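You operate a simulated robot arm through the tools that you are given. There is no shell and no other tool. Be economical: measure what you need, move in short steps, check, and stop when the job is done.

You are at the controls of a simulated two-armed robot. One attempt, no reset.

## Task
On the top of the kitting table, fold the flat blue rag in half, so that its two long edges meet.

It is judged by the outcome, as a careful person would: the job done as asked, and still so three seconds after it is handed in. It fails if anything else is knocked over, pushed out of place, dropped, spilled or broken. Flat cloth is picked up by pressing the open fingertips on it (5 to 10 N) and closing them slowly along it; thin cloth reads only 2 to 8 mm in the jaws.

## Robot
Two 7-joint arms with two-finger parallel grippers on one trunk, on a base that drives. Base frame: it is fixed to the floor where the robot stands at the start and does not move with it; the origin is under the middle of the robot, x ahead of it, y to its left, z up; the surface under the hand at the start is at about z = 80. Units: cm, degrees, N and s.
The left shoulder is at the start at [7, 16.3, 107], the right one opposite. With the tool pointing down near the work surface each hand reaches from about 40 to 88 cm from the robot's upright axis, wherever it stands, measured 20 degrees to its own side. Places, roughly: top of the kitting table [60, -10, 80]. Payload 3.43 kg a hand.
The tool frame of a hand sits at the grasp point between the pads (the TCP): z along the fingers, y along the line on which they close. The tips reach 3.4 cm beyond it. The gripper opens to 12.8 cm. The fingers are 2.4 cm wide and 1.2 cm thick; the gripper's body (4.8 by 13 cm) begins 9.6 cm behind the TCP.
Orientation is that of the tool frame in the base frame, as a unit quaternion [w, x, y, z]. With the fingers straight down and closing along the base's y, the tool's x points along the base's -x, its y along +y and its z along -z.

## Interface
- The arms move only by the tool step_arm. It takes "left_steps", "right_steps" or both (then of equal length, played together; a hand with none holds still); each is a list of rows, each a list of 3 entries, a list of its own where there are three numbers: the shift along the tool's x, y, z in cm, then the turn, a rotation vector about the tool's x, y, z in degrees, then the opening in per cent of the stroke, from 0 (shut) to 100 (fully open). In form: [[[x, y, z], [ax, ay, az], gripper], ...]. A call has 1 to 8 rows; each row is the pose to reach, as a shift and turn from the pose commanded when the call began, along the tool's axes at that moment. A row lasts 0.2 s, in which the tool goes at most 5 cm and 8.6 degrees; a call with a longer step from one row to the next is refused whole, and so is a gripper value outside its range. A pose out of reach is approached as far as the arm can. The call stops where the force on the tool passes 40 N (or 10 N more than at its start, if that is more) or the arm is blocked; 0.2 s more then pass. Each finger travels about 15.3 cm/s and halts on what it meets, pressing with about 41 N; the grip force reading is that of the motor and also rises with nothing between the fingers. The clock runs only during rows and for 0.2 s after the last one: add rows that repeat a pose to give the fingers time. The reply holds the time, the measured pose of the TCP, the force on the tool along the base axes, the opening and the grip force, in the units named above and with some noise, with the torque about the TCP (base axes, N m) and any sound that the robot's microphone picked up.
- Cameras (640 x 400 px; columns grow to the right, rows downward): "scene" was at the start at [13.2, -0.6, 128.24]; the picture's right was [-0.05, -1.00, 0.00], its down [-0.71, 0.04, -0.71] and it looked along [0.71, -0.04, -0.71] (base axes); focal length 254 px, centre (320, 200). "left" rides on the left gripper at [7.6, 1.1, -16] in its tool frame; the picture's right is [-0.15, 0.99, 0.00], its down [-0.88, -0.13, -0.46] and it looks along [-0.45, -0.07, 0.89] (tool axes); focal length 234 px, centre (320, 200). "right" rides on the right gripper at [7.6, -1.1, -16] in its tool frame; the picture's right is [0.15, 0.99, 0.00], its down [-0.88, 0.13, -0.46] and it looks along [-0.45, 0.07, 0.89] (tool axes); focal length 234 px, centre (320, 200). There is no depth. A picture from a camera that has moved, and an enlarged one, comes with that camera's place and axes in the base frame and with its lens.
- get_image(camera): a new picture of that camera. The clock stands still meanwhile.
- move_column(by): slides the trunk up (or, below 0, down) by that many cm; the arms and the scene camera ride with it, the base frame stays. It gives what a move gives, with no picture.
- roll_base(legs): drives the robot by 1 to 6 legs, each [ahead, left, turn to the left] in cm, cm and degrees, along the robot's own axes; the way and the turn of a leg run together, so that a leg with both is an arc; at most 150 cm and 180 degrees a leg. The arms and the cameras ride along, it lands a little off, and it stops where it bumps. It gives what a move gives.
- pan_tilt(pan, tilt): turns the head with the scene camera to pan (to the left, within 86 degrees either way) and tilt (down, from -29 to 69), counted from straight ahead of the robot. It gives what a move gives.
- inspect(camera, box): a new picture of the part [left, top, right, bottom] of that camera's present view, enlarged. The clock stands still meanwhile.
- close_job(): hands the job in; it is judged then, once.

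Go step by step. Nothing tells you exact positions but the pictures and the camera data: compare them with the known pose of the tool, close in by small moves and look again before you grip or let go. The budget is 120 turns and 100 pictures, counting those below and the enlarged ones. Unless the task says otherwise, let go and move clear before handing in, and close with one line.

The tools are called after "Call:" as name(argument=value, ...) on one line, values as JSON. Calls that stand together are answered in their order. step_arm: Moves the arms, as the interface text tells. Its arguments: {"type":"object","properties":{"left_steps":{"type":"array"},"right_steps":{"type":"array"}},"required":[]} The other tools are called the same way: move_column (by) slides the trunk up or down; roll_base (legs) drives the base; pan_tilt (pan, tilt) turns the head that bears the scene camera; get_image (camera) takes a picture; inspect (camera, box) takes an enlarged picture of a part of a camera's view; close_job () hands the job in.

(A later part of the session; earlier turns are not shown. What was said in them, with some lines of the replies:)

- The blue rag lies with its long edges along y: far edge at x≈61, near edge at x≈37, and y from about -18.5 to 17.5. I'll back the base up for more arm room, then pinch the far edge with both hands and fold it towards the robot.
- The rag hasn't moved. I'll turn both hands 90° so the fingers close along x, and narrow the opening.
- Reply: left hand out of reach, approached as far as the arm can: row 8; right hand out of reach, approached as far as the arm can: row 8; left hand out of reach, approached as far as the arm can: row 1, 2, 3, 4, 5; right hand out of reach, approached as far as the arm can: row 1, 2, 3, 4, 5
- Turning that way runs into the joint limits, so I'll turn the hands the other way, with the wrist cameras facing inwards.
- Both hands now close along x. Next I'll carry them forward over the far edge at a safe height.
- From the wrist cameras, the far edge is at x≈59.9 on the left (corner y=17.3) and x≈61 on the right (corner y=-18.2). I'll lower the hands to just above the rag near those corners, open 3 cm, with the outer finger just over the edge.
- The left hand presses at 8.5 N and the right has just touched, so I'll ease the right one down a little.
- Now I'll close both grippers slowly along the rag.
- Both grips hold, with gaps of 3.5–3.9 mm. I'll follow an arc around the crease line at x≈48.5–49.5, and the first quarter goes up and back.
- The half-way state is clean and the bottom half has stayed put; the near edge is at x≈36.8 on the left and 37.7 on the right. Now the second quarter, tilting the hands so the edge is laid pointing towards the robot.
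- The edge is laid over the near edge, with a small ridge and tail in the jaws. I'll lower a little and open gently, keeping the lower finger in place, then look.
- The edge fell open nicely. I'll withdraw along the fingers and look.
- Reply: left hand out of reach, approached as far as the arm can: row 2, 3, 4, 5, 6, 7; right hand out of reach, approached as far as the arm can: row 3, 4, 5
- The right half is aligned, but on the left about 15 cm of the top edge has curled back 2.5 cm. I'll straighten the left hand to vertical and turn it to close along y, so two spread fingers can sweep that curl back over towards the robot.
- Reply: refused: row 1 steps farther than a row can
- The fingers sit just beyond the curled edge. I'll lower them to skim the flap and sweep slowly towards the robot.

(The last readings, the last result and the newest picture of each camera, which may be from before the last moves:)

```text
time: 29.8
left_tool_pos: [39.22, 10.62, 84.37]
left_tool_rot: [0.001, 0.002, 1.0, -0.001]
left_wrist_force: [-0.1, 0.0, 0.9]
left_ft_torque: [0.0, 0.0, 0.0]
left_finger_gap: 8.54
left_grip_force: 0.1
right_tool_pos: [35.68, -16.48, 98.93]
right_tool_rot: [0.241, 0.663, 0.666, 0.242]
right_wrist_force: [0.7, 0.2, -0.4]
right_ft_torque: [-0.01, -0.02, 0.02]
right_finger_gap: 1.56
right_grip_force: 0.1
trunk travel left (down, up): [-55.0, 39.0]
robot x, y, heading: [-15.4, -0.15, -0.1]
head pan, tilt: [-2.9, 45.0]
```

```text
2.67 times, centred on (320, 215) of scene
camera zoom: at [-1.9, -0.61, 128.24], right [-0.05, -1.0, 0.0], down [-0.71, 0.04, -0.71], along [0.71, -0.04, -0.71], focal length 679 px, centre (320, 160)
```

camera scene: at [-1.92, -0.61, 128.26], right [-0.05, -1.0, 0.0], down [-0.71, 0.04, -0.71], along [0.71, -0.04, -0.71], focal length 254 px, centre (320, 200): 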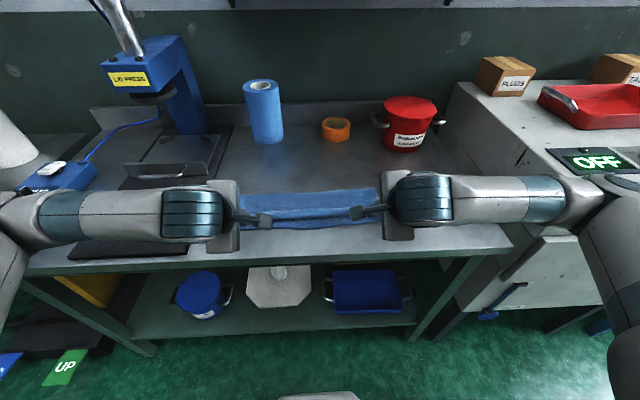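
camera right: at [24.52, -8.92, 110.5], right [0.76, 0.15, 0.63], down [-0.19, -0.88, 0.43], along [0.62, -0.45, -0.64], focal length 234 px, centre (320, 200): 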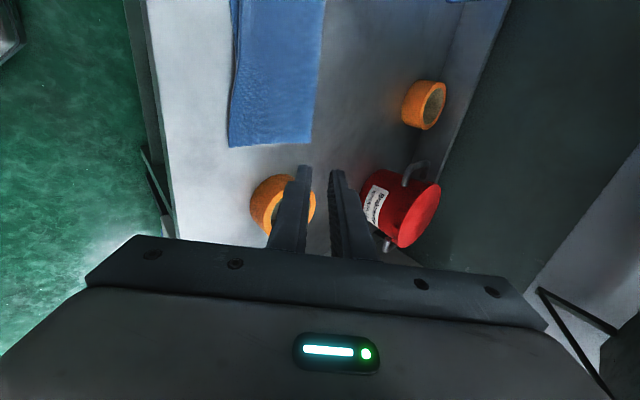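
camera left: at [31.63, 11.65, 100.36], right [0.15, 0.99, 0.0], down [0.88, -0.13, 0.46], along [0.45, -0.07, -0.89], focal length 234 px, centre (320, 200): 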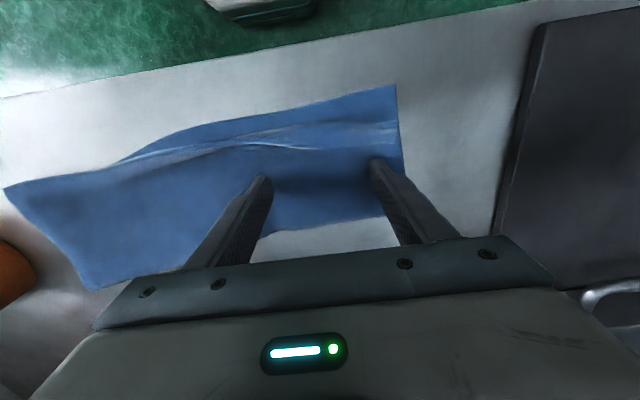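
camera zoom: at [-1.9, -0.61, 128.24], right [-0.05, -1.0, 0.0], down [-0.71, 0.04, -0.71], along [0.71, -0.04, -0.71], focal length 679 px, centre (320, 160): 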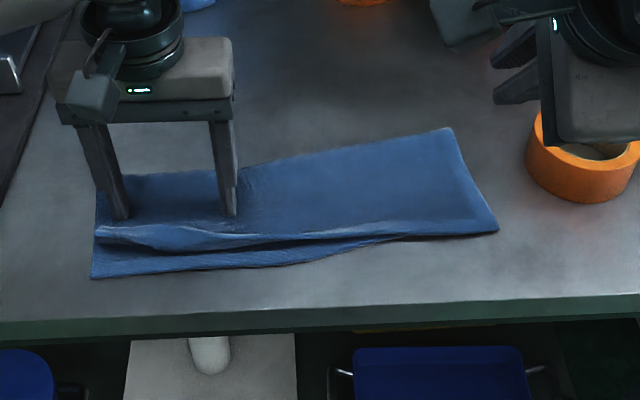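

The whole rag slid along with the fingers, because light contact drags it. I'll slide it back the same way, then hold it down with the right hand for the sweep.

Call:
step_arm(left_steps=[[[-0.8, 0, 0.1], [0, 0, 0], 67], [[-1.6, 0, 0.1], [0, 0, 0], 67], [[-2.4, 0, 0.1], [0, 0, 0], 67], [[-3.2, 0, 0.1], [0, 0, 0], 67], [[-4.0, 0, 0.1], [0, 0, 0], 67], [[-4.0, 0, -0.6], [0, 0, 0], 67], [[-4.0, 0, -2], [0, 0, 0], 67]])

Call:
get_image(camera="left")

Call:
inspect(camera="scene", box=[200, 140, 440, 290])

```text
time: 31.4
left_tool_pos: [43.3, 10.6, 86.48]
left_tool_rot: [0.0, 0.002, 1.0, 0.0]
left_wrist_force: [0.4, -0.9, 0.8]
left_ft_torque: [0.02, 0.01, 0.0]
left_finger_gap: 8.56
left_grip_force: 0.1
right_tool_pos: [35.58, -16.41, 98.91]
right_tool_rot: [0.24, 0.663, 0.666, 0.242]
right_wrist_force: [-0.5, 0.0, 0.7]
right_ft_torque: [0.02, 0.02, -0.01]
right_finger_gap: 1.52
right_grip_force: 0.1
trunk travel left (down, up): [-55.0, 39.0]
robot x, y, heading: [-15.24, -0.01, 0.1]
head pan, tilt: [-2.9, 45.0]
```

```text
67 pictures are left
camera left: at [35.68, 11.53, 102.46], right [0.15, 0.99, 0.0], down [0.88, -0.13, 0.46], along [0.45, -0.07, -0.89], focal length 234 px, centre (320, 200)
```

left: 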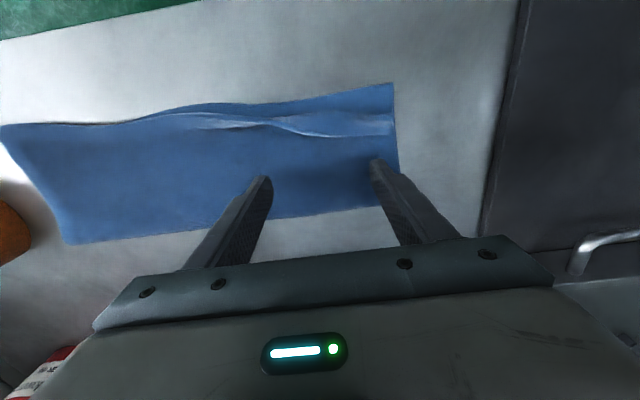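

```text
2.67 times, centred on (320, 215) of scene
camera zoom: at [-1.93, -0.63, 128.24], right [-0.05, -1.0, 0.0], down [-0.71, 0.04, -0.71], along [0.71, -0.04, -0.71], focal length 679 px, centre (320, 160)
```

zoom: 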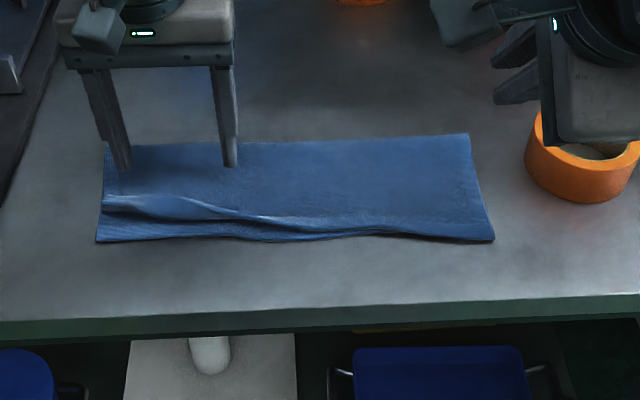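

The rag is back in place. I'll straighten the right hand and bring it over the flap near (45, -6) to pin it.

Call:
step_arm(right_steps=[[[0, 1.2, 1.0], [8, 0, 0], 40], [[0, 2.4, 2.0], [16, 0, 0], 40], [[0, 3.6, 3.0], [24, 0, 0], 40], [[0, 4.9, 4.0], [32, 0, 0], 40], [[0, 6.1, 5.1], [40, 0, 0], 40], [[0, 6.1, 5.1], [40, 0, 0], 40]])

Call:
step_arm(right_steps=[[[2.5, 0.5, 3], [0, 0, 0], 40], [[5, 1, 6], [0, 0, 0], 40], [[7.5, 1.5, 9], [0, 0, 0], 40], [[10, 1.5, 11], [0, 0, 0], 40], [[10.2, 1.5, 13], [0, 0, 0], 40], [[10.2, 1.5, 14], [0, 0, 0], 40], [[10.2, 1.5, 14], [0, 0, 0], 40]])

```text
time: 32.8
left_tool_pos: [43.28, 10.58, 86.42]
left_tool_rot: [0.001, 0.002, 1.0, 0.0]
left_wrist_force: [-0.2, -0.2, -0.7]
left_ft_torque: [0.03, 0.01, 0.01]
left_finger_gap: 8.6
left_grip_force: 0.0
right_tool_pos: [43.42, -16.19, 98.78]
right_tool_rot: [0.0, 0.706, 0.708, -0.001]
right_wrist_force: [-0.6, 0.5, -0.1]
right_ft_torque: [0.01, 0.01, -0.01]
right_finger_gap: 5.12
right_grip_force: 0.1
trunk travel left (down, up): [-55.0, 39.0]
robot x, y, heading: [-15.14, -0.22, -0.3]
head pan, tilt: [-2.9, 45.0]
```

```text
time: 34.4
left_tool_pos: [43.35, 10.53, 86.37]
left_tool_rot: [0.0, 0.002, 1.0, 0.0]
left_wrist_force: [-0.2, 0.3, -1.1]
left_ft_torque: [0.0, -0.01, 0.02]
left_finger_gap: 8.57
left_grip_force: 0.1
right_tool_pos: [45.14, -5.96, 84.8]
right_tool_rot: [0.0, 0.705, 0.709, 0.0]
right_wrist_force: [0.5, -0.7, 0.0]
right_ft_torque: [-0.02, 0.02, 0.01]
right_finger_gap: 5.14
right_grip_force: 0.0
trunk travel left (down, up): [-55.0, 39.0]
robot x, y, heading: [-14.85, 0.01, -0.1]
head pan, tilt: [-2.9, 45.0]
```

Call:
step_arm(right_steps=[[[0, 0, 0.4], [0, 0, 0], 40], [[0, 0, 0.7], [0, 0, 0], 40], [[0, 0, 0.95], [0, 0, 0], 40], [[0, 0, 0.95], [0, 0, 0], 40]], left_steps=[[[0, 0, 0], [0, 0, 0], 67], [[0, 0, 1], [0, 0, 0], 67], [[0, 0, 1.7], [0, 0, 0], 67], [[0, 0, 1.7], [0, 0, 0], 67]])

Call:
get_image(camera="left")

Call:
inspect(camera="scene", box=[200, 140, 440, 290])

```text
time: 35.4
left_tool_pos: [43.22, 10.62, 84.76]
left_tool_rot: [0.0, 0.003, 1.0, 0.0]
left_wrist_force: [-0.3, -0.3, 0.6]
left_ft_torque: [0.0, 0.02, -0.01]
left_finger_gap: 8.57
left_grip_force: 0.1
right_tool_pos: [45.02, -5.94, 84.02]
right_tool_rot: [0.0, 0.705, 0.709, 0.001]
right_wrist_force: [1.2, -0.6, 9.7]
right_ft_torque: [0.0, 0.18, 0.02]
right_finger_gap: 5.07
right_grip_force: 0.0
trunk travel left (down, up): [-55.0, 39.0]
robot x, y, heading: [-15.28, -0.24, -0.1]
head pan, tilt: [-2.9, 45.0]
```

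```text
65 pictures are left
camera left: at [35.63, 11.6, 100.81], right [0.15, 0.99, 0.0], down [0.88, -0.13, 0.46], along [0.45, -0.07, -0.89], focal length 234 px, centre (320, 200)
```

left: 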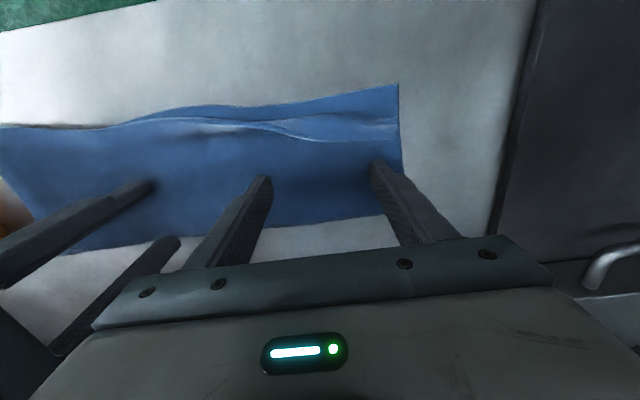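

```text
2.67 times, centred on (320, 215) of scene
camera zoom: at [-1.98, -0.59, 128.27], right [-0.05, -1.0, 0.0], down [-0.71, 0.04, -0.71], along [0.71, -0.04, -0.71], focal length 679 px, centre (320, 160)
```

zoom: 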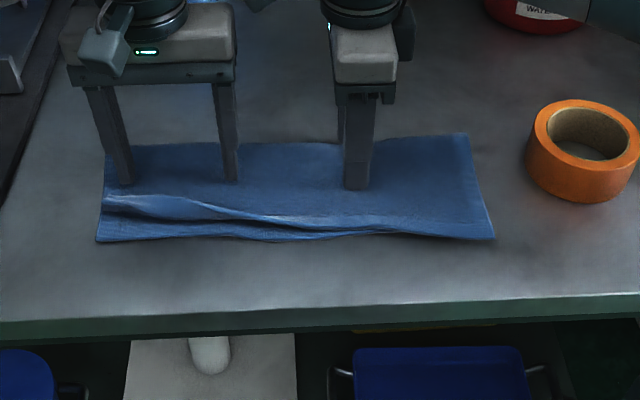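

The right hand pins the rag at about 10 N. Now I'll sweep the left fingers over it, slightly higher.

Call:
step_arm(left_steps=[[[0, 0, 0.2], [0, 0, 0], 67], [[0.7, 0, 0.2], [0, 0, 0], 67], [[1.4, 0, 0.2], [0, 0, 0], 67], [[2.1, 0, 0.2], [0, 0, 0], 67], [[2.8, 0, 0.2], [0, 0, 0], 67], [[3.5, 0, 0.2], [0, 0, 0], 67]])

Call:
get_image(camera="left")

Call:
inspect(camera="scene", box=[200, 140, 440, 290])

```text
time: 36.8
left_tool_pos: [39.77, 10.65, 84.52]
left_tool_rot: [-0.001, 0.003, 1.0, 0.0]
left_wrist_force: [-0.3, 0.2, -0.1]
left_ft_torque: [-0.01, -0.03, -0.01]
left_finger_gap: 8.59
left_grip_force: 0.1
right_tool_pos: [44.95, -5.97, 83.92]
right_tool_rot: [0.0, 0.705, 0.709, 0.0]
right_wrist_force: [1.7, -0.1, 13.0]
right_ft_torque: [-0.02, 0.22, 0.0]
right_finger_gap: 5.05
right_grip_force: 0.1
trunk travel left (down, up): [-55.0, 39.0]
robot x, y, heading: [-15.12, 0.09, -0.0]
head pan, tilt: [-2.9, 45.0]
```

```text
63 pictures are left
camera left: at [32.07, 11.7, 100.6], right [0.15, 0.99, 0.0], down [0.88, -0.13, 0.46], along [0.45, -0.07, -0.89], focal length 234 px, centre (320, 200)
```

left: 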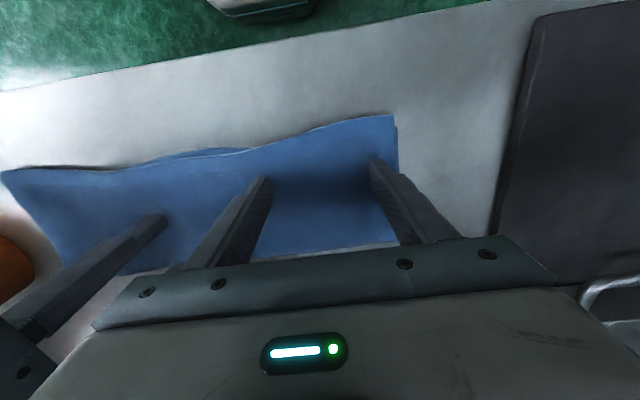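

```text
2.67 times, centred on (320, 215) of scene
camera zoom: at [-2.01, -0.59, 128.26], right [-0.05, -1.0, 0.0], down [-0.71, 0.04, -0.71], along [0.71, -0.04, -0.71], focal length 679 px, centre (320, 160)
```

zoom: 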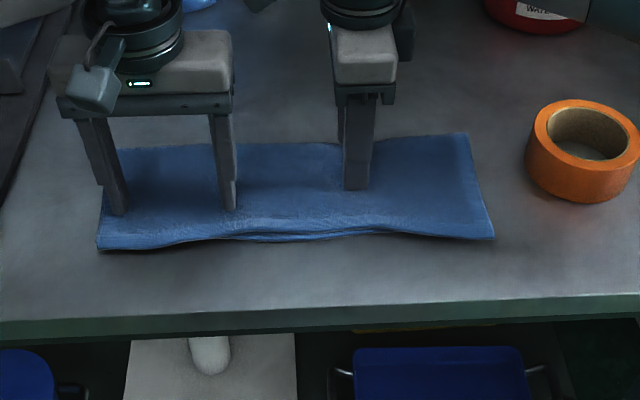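

The curl flipped over cleanly. I'll lift both hands straight up and inspect.

Call:
step_arm(left_steps=[[[0, 0, -0.7], [0, 0, 0], 67], [[0, 0, -2], [0, 0, 0], 67], [[0, 0, -5], [0, 0, 0], 67], [[-3, 0, -9], [0, 0, 0], 67], [[-6, 1, -13], [0, 0, 0], 67], [[-9, 2, -16], [0, 0, 0], 67], [[-12, 3, -18], [0, 0, 0], 67], [[-12, 3, -18], [0, 0, 0], 67]], right_steps=[[[0, 0, -0.7], [0, 0, 0], 40], [[0, 0, -2], [0, 0, 0], 40], [[0, 0, -5], [0, 0, 0], 40], [[-1, 0, -9], [0, 0, 0], 40], [[-3, 0, -13], [0, 0, 0], 40], [[-6, 0, -15], [0, 0, 0], 40], [[-9, 0, -16], [0, 0, 0], 40], [[-10, 0, -16], [0, 0, 0], 40]])

Call:
get_image(camera="left")

Call:
inspect(camera="scene", box=[225, 180, 395, 245])

```text
refused: row 5 steps farther than a row can; nothing moved
```

```text
61 pictures are left
camera left: at [32.07, 11.7, 100.6], right [0.15, 0.99, 0.0], down [0.88, -0.13, 0.46], along [0.45, -0.07, -0.89], focal length 234 px, centre (320, 200)
```

left: 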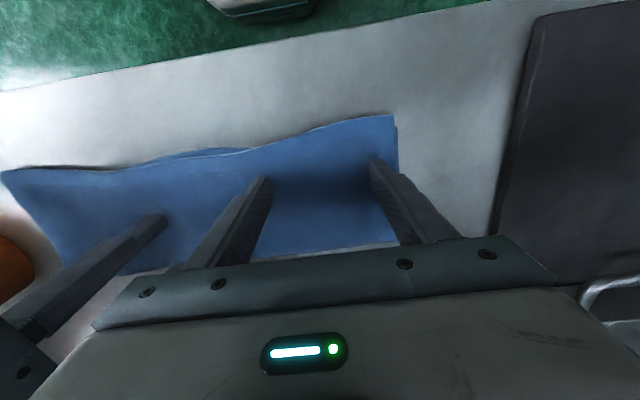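

```text
3.76 times, centred on (310, 212) of scene
camera zoom: at [-2.01, -0.59, 128.26], right [-0.05, -1.0, 0.0], down [-0.71, 0.04, -0.71], along [0.71, -0.04, -0.71], focal length 958 px, centre (358, 153)
```

zoom: 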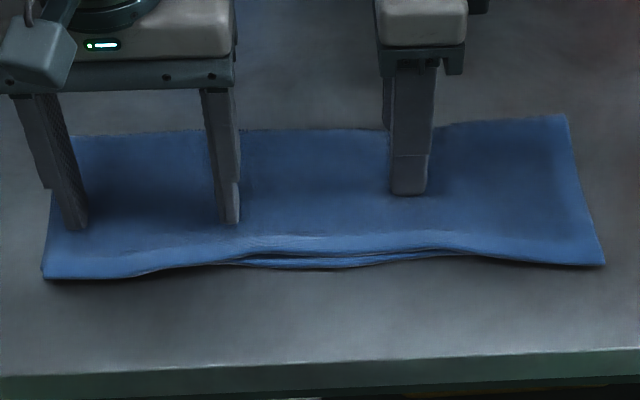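

Call:
step_arm(left_steps=[[[0, 0, -0.7], [0, 0, 0], 67], [[0, 0, -2], [0, 0, 0], 67], [[0, 0, -5], [0, 0, 0], 67], [[-2, 0, -8.5], [0, 0, 0], 67], [[-4.5, 0.5, -12], [0, 0, 0], 67], [[-7, 1, -15], [0, 0, 0], 67], [[-10, 2, -17], [0, 0, 0], 67], [[-10, 2, -17], [0, 0, 0], 67]], right_steps=[[[0, 0, -0.7], [0, 0, 0], 40], [[0, 0, -2], [0, 0, 0], 40], [[0, 0, -5], [0, 0, 0], 40], [[-1, 0, -8.5], [0, 0, 0], 40], [[-3, 0, -12], [0, 0, 0], 40], [[-6, 0, -14], [0, 0, 0], 40], [[-9, 0, -15], [0, 0, 0], 40], [[-10, 0, -15], [0, 0, 0], 40]])

Call:
get_image(camera="left")

Call:
inspect(camera="scene", box=[225, 180, 395, 245])

Call:
get_image(camera="right")

```text
time: 38.6
left_tool_pos: [49.81, 12.63, 101.69]
left_tool_rot: [0.0, 0.002, 1.0, 0.0]
left_wrist_force: [0.5, -0.3, -0.6]
left_ft_torque: [0.04, 0.03, 0.0]
left_finger_gap: 8.59
left_grip_force: 0.0
right_tool_pos: [45.05, -15.92, 99.1]
right_tool_rot: [0.0, 0.705, 0.709, 0.0]
right_wrist_force: [-0.6, -0.1, 0.1]
right_ft_torque: [-0.01, 0.01, 0.0]
right_finger_gap: 5.13
right_grip_force: 0.0
trunk travel left (down, up): [-55.0, 39.0]
robot x, y, heading: [-14.61, 0.12, -0.1]
head pan, tilt: [-2.9, 45.0]
```

```text
59 pictures are left
camera left: at [42.22, 13.71, 117.65], right [0.15, 0.99, 0.0], down [0.88, -0.13, 0.46], along [0.45, -0.07, -0.89], focal length 234 px, centre (320, 200)
```

left: 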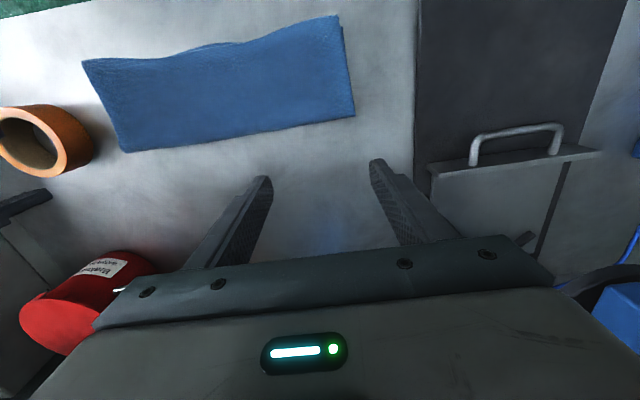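

```text
3.76 times, centred on (310, 212) of scene
camera zoom: at [-1.9, -0.6, 128.24], right [-0.05, -1.0, 0.0], down [-0.71, 0.04, -0.71], along [0.71, -0.04, -0.71], focal length 958 px, centre (358, 153)
```

zoom: 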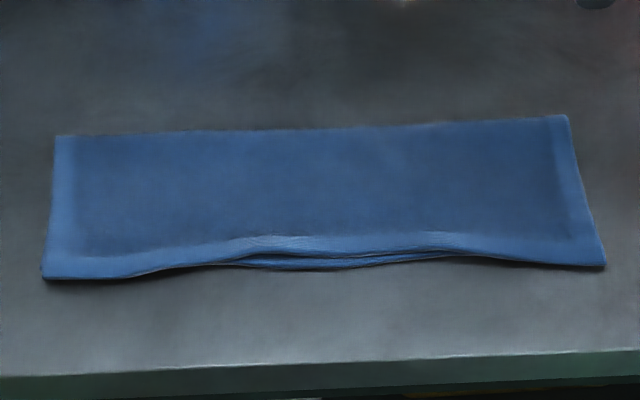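

```text
57 pictures are left
camera right: at [43.84, -8.47, 115.05], right [0.99, 0.15, 0.0], down [0.14, -0.88, 0.46], along [0.07, -0.45, -0.89], focal length 234 px, centre (320, 200)
```

right: 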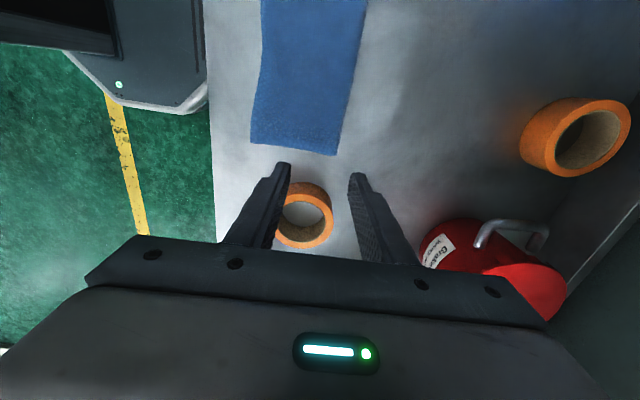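

Call:
inspect(camera="left", box=[70, 0, 370, 165])

Call:
inspect(camera="right", box=[220, 0, 400, 170])

```text
2.13 times, centred on (220, 82) of left
camera zoom: at [42.22, 13.71, 117.65], right [0.15, 0.99, 0.0], down [0.88, -0.13, 0.46], along [0.45, -0.07, -0.89], focal length 500 px, centre (533, 451)
```

zoom: 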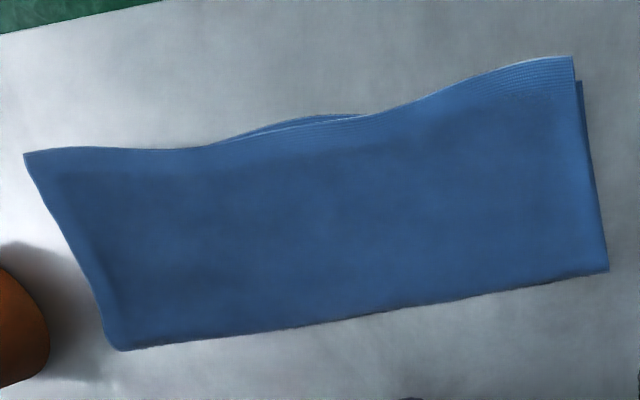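

```text
2.35 times, centred on (310, 85) of right
camera zoom: at [43.84, -8.47, 115.05], right [0.99, 0.15, 0.0], down [0.14, -0.88, 0.46], along [0.07, -0.45, -0.89], focal length 551 px, centre (344, 471)
```

zoom: 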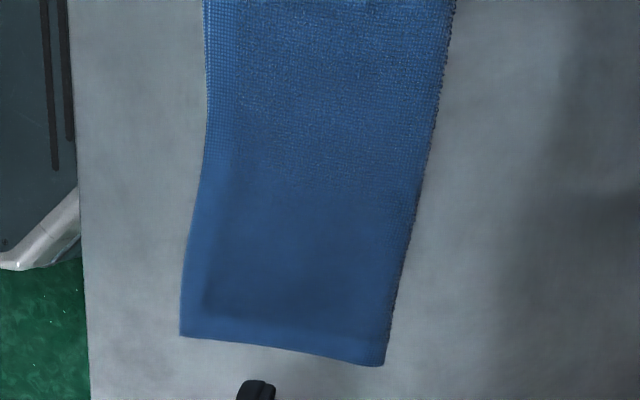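

Call:
inspect(camera="scene", box=[340, 205, 400, 243])

Call:
inspect(camera="scene", box=[230, 210, 290, 248])

```text
10.53 times, centred on (370, 224) of scene
camera zoom: at [-1.9, -0.6, 128.24], right [-0.05, -1.0, 0.0], down [-0.71, 0.04, -0.71], along [0.71, -0.04, -0.71], focal length 2679 px, centre (-206, -53)
```

zoom: 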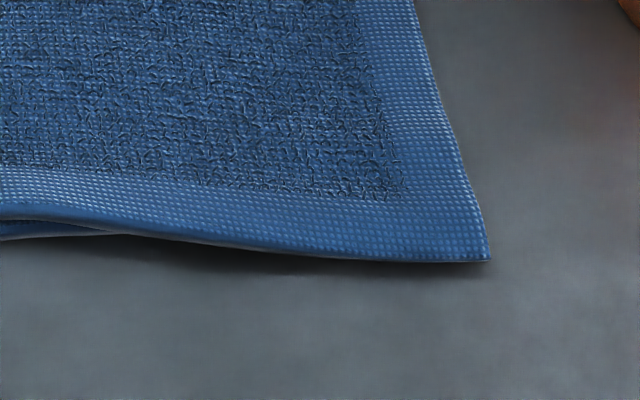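

```text
10.53 times, centred on (260, 229) of scene
camera zoom: at [-1.9, -0.6, 128.24], right [-0.05, -1.0, 0.0], down [-0.71, 0.04, -0.71], along [0.71, -0.04, -0.71], focal length 2679 px, centre (952, -105)
```

zoom: 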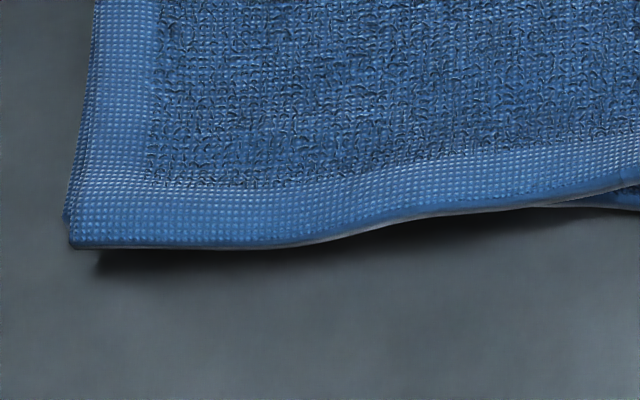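

The long edges meet within about 1–1.5 cm, with the top corners hanging slightly past the bottom edge. I'll set the fingers on the table in front of those corners and nudge them back into line.

Call:
step_arm(left_steps=[[[4, 0, 0], [0, 0, 0], 67], [[8, 0, 0], [0, 0, 0], 67], [[12, 0, 0], [0, 0, 0], 67], [[15, -0.6, 2], [0, 0, 0], 67], [[17.3, -0.6, 5], [0, 0, 0], 67], [[17.3, -0.6, 9], [0, 0, 0], 67], [[17.3, -0.6, 13], [0, 0, 0], 67], [[17.3, -0.6, 13], [0, 0, 0], 67]], right_steps=[[[0, -3, 0], [0, 0, 0], 0], [[-0.5, -6, 0], [0, 0, 0], 0], [[-0.9, -9, 0], [0, 0, 0], 0], [[-0.9, -11.5, 0], [0, 0, 0], 0], [[-0.9, -12.8, 2.5], [0, 0, 0], 0], [[-0.9, -12.8, 6.5], [0, 0, 0], 0], [[-0.9, -12.8, 10.4], [0, 0, 0], 0], [[-0.9, -12.8, 10.4], [0, 0, 0], 0]])

Call:
get_image(camera="left")

Call:
get_image(camera="right")

```text
time: 40.4
left_tool_pos: [31.99, 11.99, 88.82]
left_tool_rot: [0.0, 0.002, 1.0, 0.0]
left_wrist_force: [-0.7, -0.2, 0.1]
left_ft_torque: [0.01, -0.01, 0.0]
left_finger_gap: 8.57
left_grip_force: 0.1
right_tool_pos: [32.3, -16.98, 88.6]
right_tool_rot: [0.0, 0.705, 0.709, 0.0]
right_wrist_force: [-0.1, 0.5, -0.6]
right_ft_torque: [-0.02, -0.01, -0.01]
right_finger_gap: 0.0
right_grip_force: 33.1
trunk travel left (down, up): [-55.0, 39.0]
robot x, y, heading: [-15.07, -0.44, -0.2]
head pan, tilt: [-2.9, 45.0]
```

```text
52 pictures are left
camera left: at [24.54, 13.02, 104.76], right [0.15, 0.99, 0.0], down [0.88, -0.13, 0.46], along [0.45, -0.07, -0.89], focal length 234 px, centre (320, 200)
```

left: 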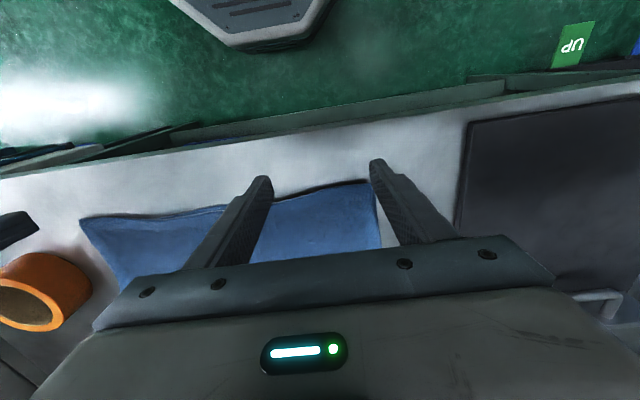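

```text
51 pictures are left
camera right: at [31.03, -9.43, 104.65], right [0.99, 0.15, 0.0], down [0.13, -0.88, 0.46], along [0.07, -0.45, -0.89], focal length 234 px, centre (320, 200)
```

right: 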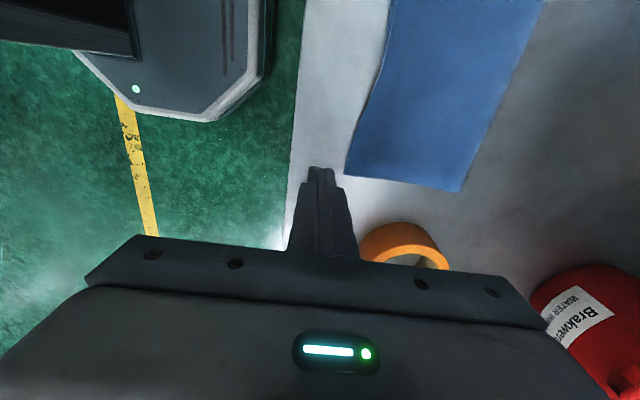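

Call:
step_arm(left_steps=[[[0, -0.7, 2], [0, 0, 0], 67], [[0, -0.7, 4], [0, 0, 0], 67], [[0, -0.7, 4.9], [0, 0, 0], 67], [[0, -0.7, 4.9], [0, 0, 0], 67]], right_steps=[[[0, 0, 2], [0, 0, 0], 0], [[0, 0, 4], [0, 0, 0], 0], [[0, 0, 4.7], [0, 0, 0], 0], [[0, 0, 4.7], [0, 0, 0], 0]])

Call:
get_image(camera="right")

Call:
get_image(camera="left")

```text
time: 41.4
left_tool_pos: [32.32, 11.38, 83.78]
left_tool_rot: [0.0, 0.003, 1.0, 0.0]
left_wrist_force: [0.1, 0.0, -0.7]
left_ft_torque: [-0.02, -0.01, 0.02]
left_finger_gap: 8.58
left_grip_force: 0.0
right_tool_pos: [32.41, -17.12, 83.82]
right_tool_rot: [0.0, 0.705, 0.709, -0.001]
right_wrist_force: [0.0, 0.7, -0.4]
right_ft_torque: [0.01, 0.02, 0.02]
right_finger_gap: 0.0
right_grip_force: 32.8
trunk travel left (down, up): [-55.0, 39.0]
robot x, y, heading: [-15.09, 0.01, 0.2]
head pan, tilt: [-2.9, 45.0]
```

```text
50 pictures are left
camera right: at [31.09, -9.48, 99.82], right [0.99, 0.15, 0.0], down [0.13, -0.88, 0.46], along [0.07, -0.45, -0.89], focal length 234 px, centre (320, 200)
```

right: 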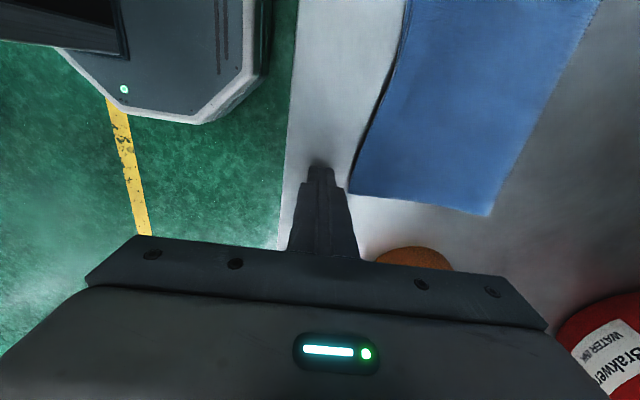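

```text
49 pictures are left
camera left: at [24.7, 12.27, 99.79], right [0.15, 0.99, 0.0], down [0.88, -0.13, 0.46], along [0.45, -0.07, -0.89], focal length 234 px, centre (320, 200)
```

left: 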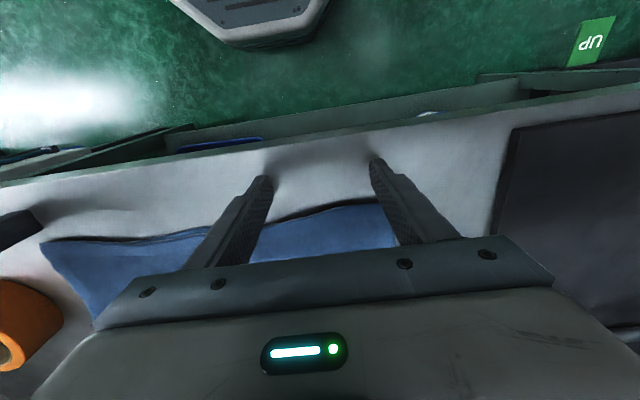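

Call:
step_arm(left_steps=[[[-0.6, 0, 0], [0, 0, 0], 67], [[-1.2, 0, 0], [0, 0, 0], 67], [[-1.7, 0, 0], [0, 0, 0], 67], [[-2.1, 0, 0], [0, 0, 0], 67], [[-2.4, 0, 0], [0, 0, 0], 67], [[-2.7, 0, 0], [0, 0, 0], 67], [[-3.0, 0, 0], [0, 0, 0], 67], [[-3.0, 0, 0], [0, 0, 0], 67]], right_steps=[[[0, 0.6, 0], [0, 0, 0], 0], [[0, 1.1, 0], [0, 0, 0], 0], [[0, 1.5, 0], [0, 0, 0], 0], [[0, 1.9, 0], [0, 0, 0], 0], [[0, 2.2, 0], [0, 0, 0], 0], [[0, 2.5, 0], [0, 0, 0], 0], [[0, 2.8, 0], [0, 0, 0], 0], [[0, 2.8, 0], [0, 0, 0], 0]])

Call:
get_image(camera="right")

Call:
get_image(camera="left")

Call:
get_image(camera="scene")

```text
time: 43.2
left_tool_pos: [35.43, 11.44, 83.55]
left_tool_rot: [0.0, 0.002, 1.0, 0.001]
left_wrist_force: [-0.1, -0.4, 1.2]
left_ft_torque: [0.01, -0.01, -0.01]
left_finger_gap: 8.57
left_grip_force: 0.0
right_tool_pos: [35.0, -16.9, 83.74]
right_tool_rot: [-0.001, 0.705, 0.709, 0.0]
right_wrist_force: [0.5, 0.4, 0.2]
right_ft_torque: [-0.02, -0.02, 0.01]
right_finger_gap: 0.01
right_grip_force: 33.4
trunk travel left (down, up): [-55.0, 39.0]
robot x, y, heading: [-15.01, 0.31, 0.0]
head pan, tilt: [-2.9, 45.0]
```

```text
48 pictures are left
camera right: at [33.87, -9.35, 99.85], right [0.99, 0.15, 0.0], down [0.13, -0.88, 0.46], along [0.07, -0.45, -0.89], focal length 234 px, centre (320, 200)
```

right: 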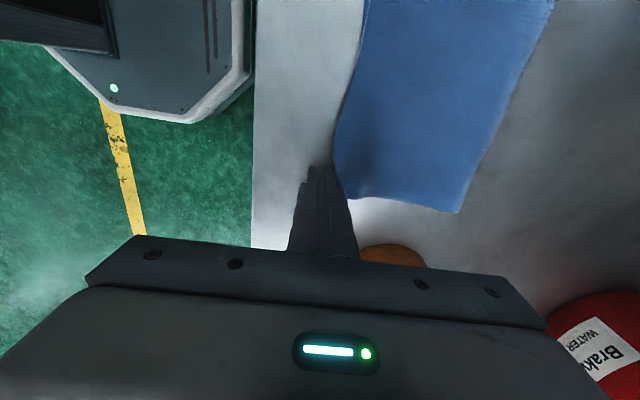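

```text
47 pictures are left
camera left: at [27.82, 12.48, 99.67], right [0.15, 0.99, 0.0], down [0.88, -0.13, 0.46], along [0.45, -0.07, -0.89], focal length 234 px, centre (320, 200)
```

left: 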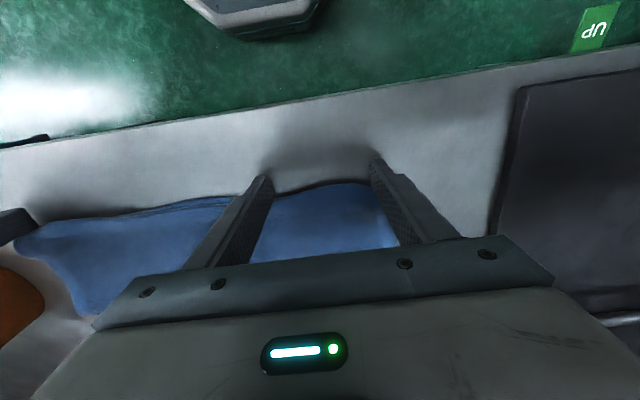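

```text
46 pictures are left
camera scene: at [-1.92, -0.6, 128.25], right [-0.05, -1.0, 0.0], down [-0.71, 0.04, -0.71], along [0.71, -0.04, -0.71], focal length 254 px, centre (320, 200)
```

scene: 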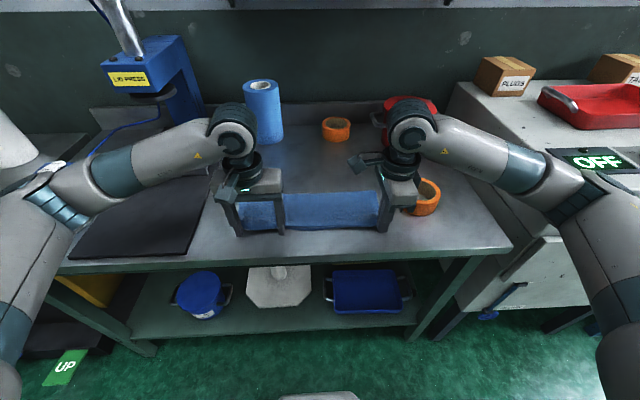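

The corners are nudged in. I'll back off, lift clear and check.

Call:
step_arm(left_steps=[[[1, 0, -0.2], [0, 0, 0], 67], [[1.5, 0, -3], [0, 0, 0], 67], [[1, 0, -7], [0, 0, 0], 67], [[0, 0, -11], [0, 0, 0], 67], [[-4, 0, -14], [0, 0, 0], 67], [[-8, 1, -16], [0, 0, 0], 67], [[-12, 2, -17.5], [0, 0, 0], 67], [[-15, 3, -17.5], [0, 0, 0], 67]], right_steps=[[[0, -1, -0.2], [0, 0, 0], 0], [[0, -1.5, -3], [0, 0, 0], 0], [[0, -1, -7], [0, 0, 0], 0], [[0, 0, -11], [0, 0, 0], 0], [[0, 3, -14], [0, 0, 0], 0], [[0, 6, -15.5], [0, 0, 0], 0], [[0, 9, -15.5], [0, 0, 0], 0], [[0, 11, -15.5], [0, 0, 0], 0]])

Call:
inspect(camera="left", box=[70, 0, 370, 165])

Call:
inspect(camera="scene", box=[225, 180, 395, 245])

Call:
get_image(camera="scene")

```text
time: 45.0
left_tool_pos: [50.48, 14.43, 100.98]
left_tool_rot: [-0.001, 0.003, 1.0, -0.001]
left_wrist_force: [0.3, -0.8, 0.0]
left_ft_torque: [0.01, -0.02, -0.04]
left_finger_gap: 8.56
left_grip_force: 0.1
right_tool_pos: [46.13, -17.0, 99.29]
right_tool_rot: [-0.001, 0.705, 0.709, -0.001]
right_wrist_force: [0.5, -0.3, -0.4]
right_ft_torque: [-0.04, 0.01, 0.02]
right_finger_gap: 0.0
right_grip_force: 32.7
trunk travel left (down, up): [-55.0, 39.0]
robot x, y, heading: [-15.07, 0.17, 0.1]
head pan, tilt: [-2.9, 45.0]
```

```text
2.13 times, centred on (220, 82) of left
camera zoom: at [42.85, 15.44, 116.92], right [0.15, 0.99, 0.0], down [0.88, -0.14, 0.45], along [0.45, -0.07, -0.89], focal length 500 px, centre (533, 451)
```

zoom: 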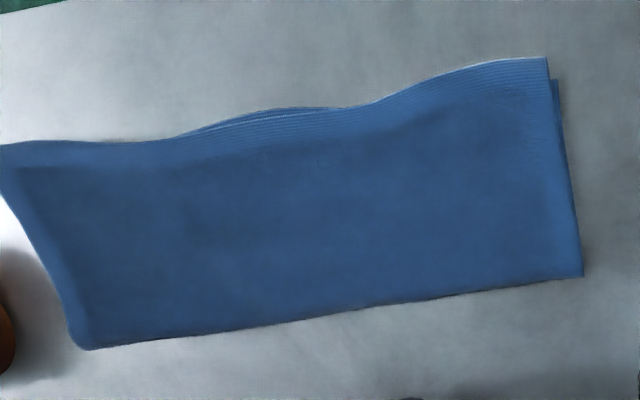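

```text
3.76 times, centred on (310, 212) of scene
camera zoom: at [-1.83, -0.58, 128.23], right [-0.05, -1.0, 0.0], down [-0.71, 0.04, -0.71], along [0.71, -0.04, -0.71], focal length 958 px, centre (358, 153)
```

zoom: 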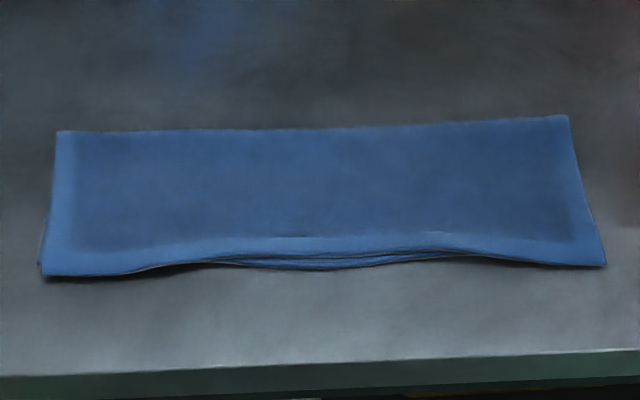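

```text
43 pictures are left
camera scene: at [-1.83, -0.58, 128.23], right [-0.05, -1.0, 0.0], down [-0.71, 0.04, -0.71], along [0.71, -0.04, -0.71], focal length 254 px, centre (320, 200)
```

scene: 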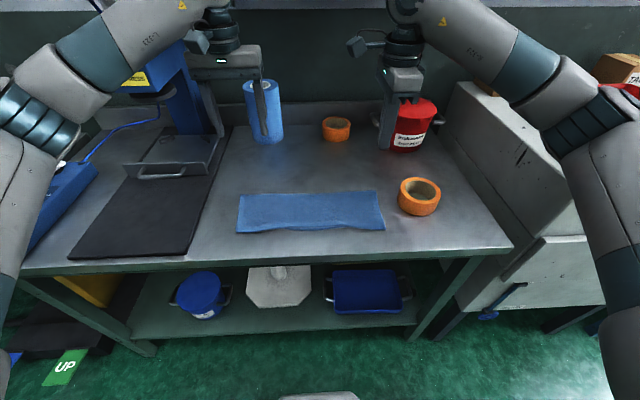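

The rag is folded in half and lies flat. Its long edges meet along the length to within about 1 cm on the left and in the middle, perhaps 1.5 cm at the right corner; nothing else was moved and both hands are clear.

Call:
close_job()

```text
The job is handed in.
```

The blue rag is folded in half on the kitting table and lies flat. Its long edges meet to within about 1 cm, perhaps 1.5 cm at the right corner, and nothing else was disturbed.
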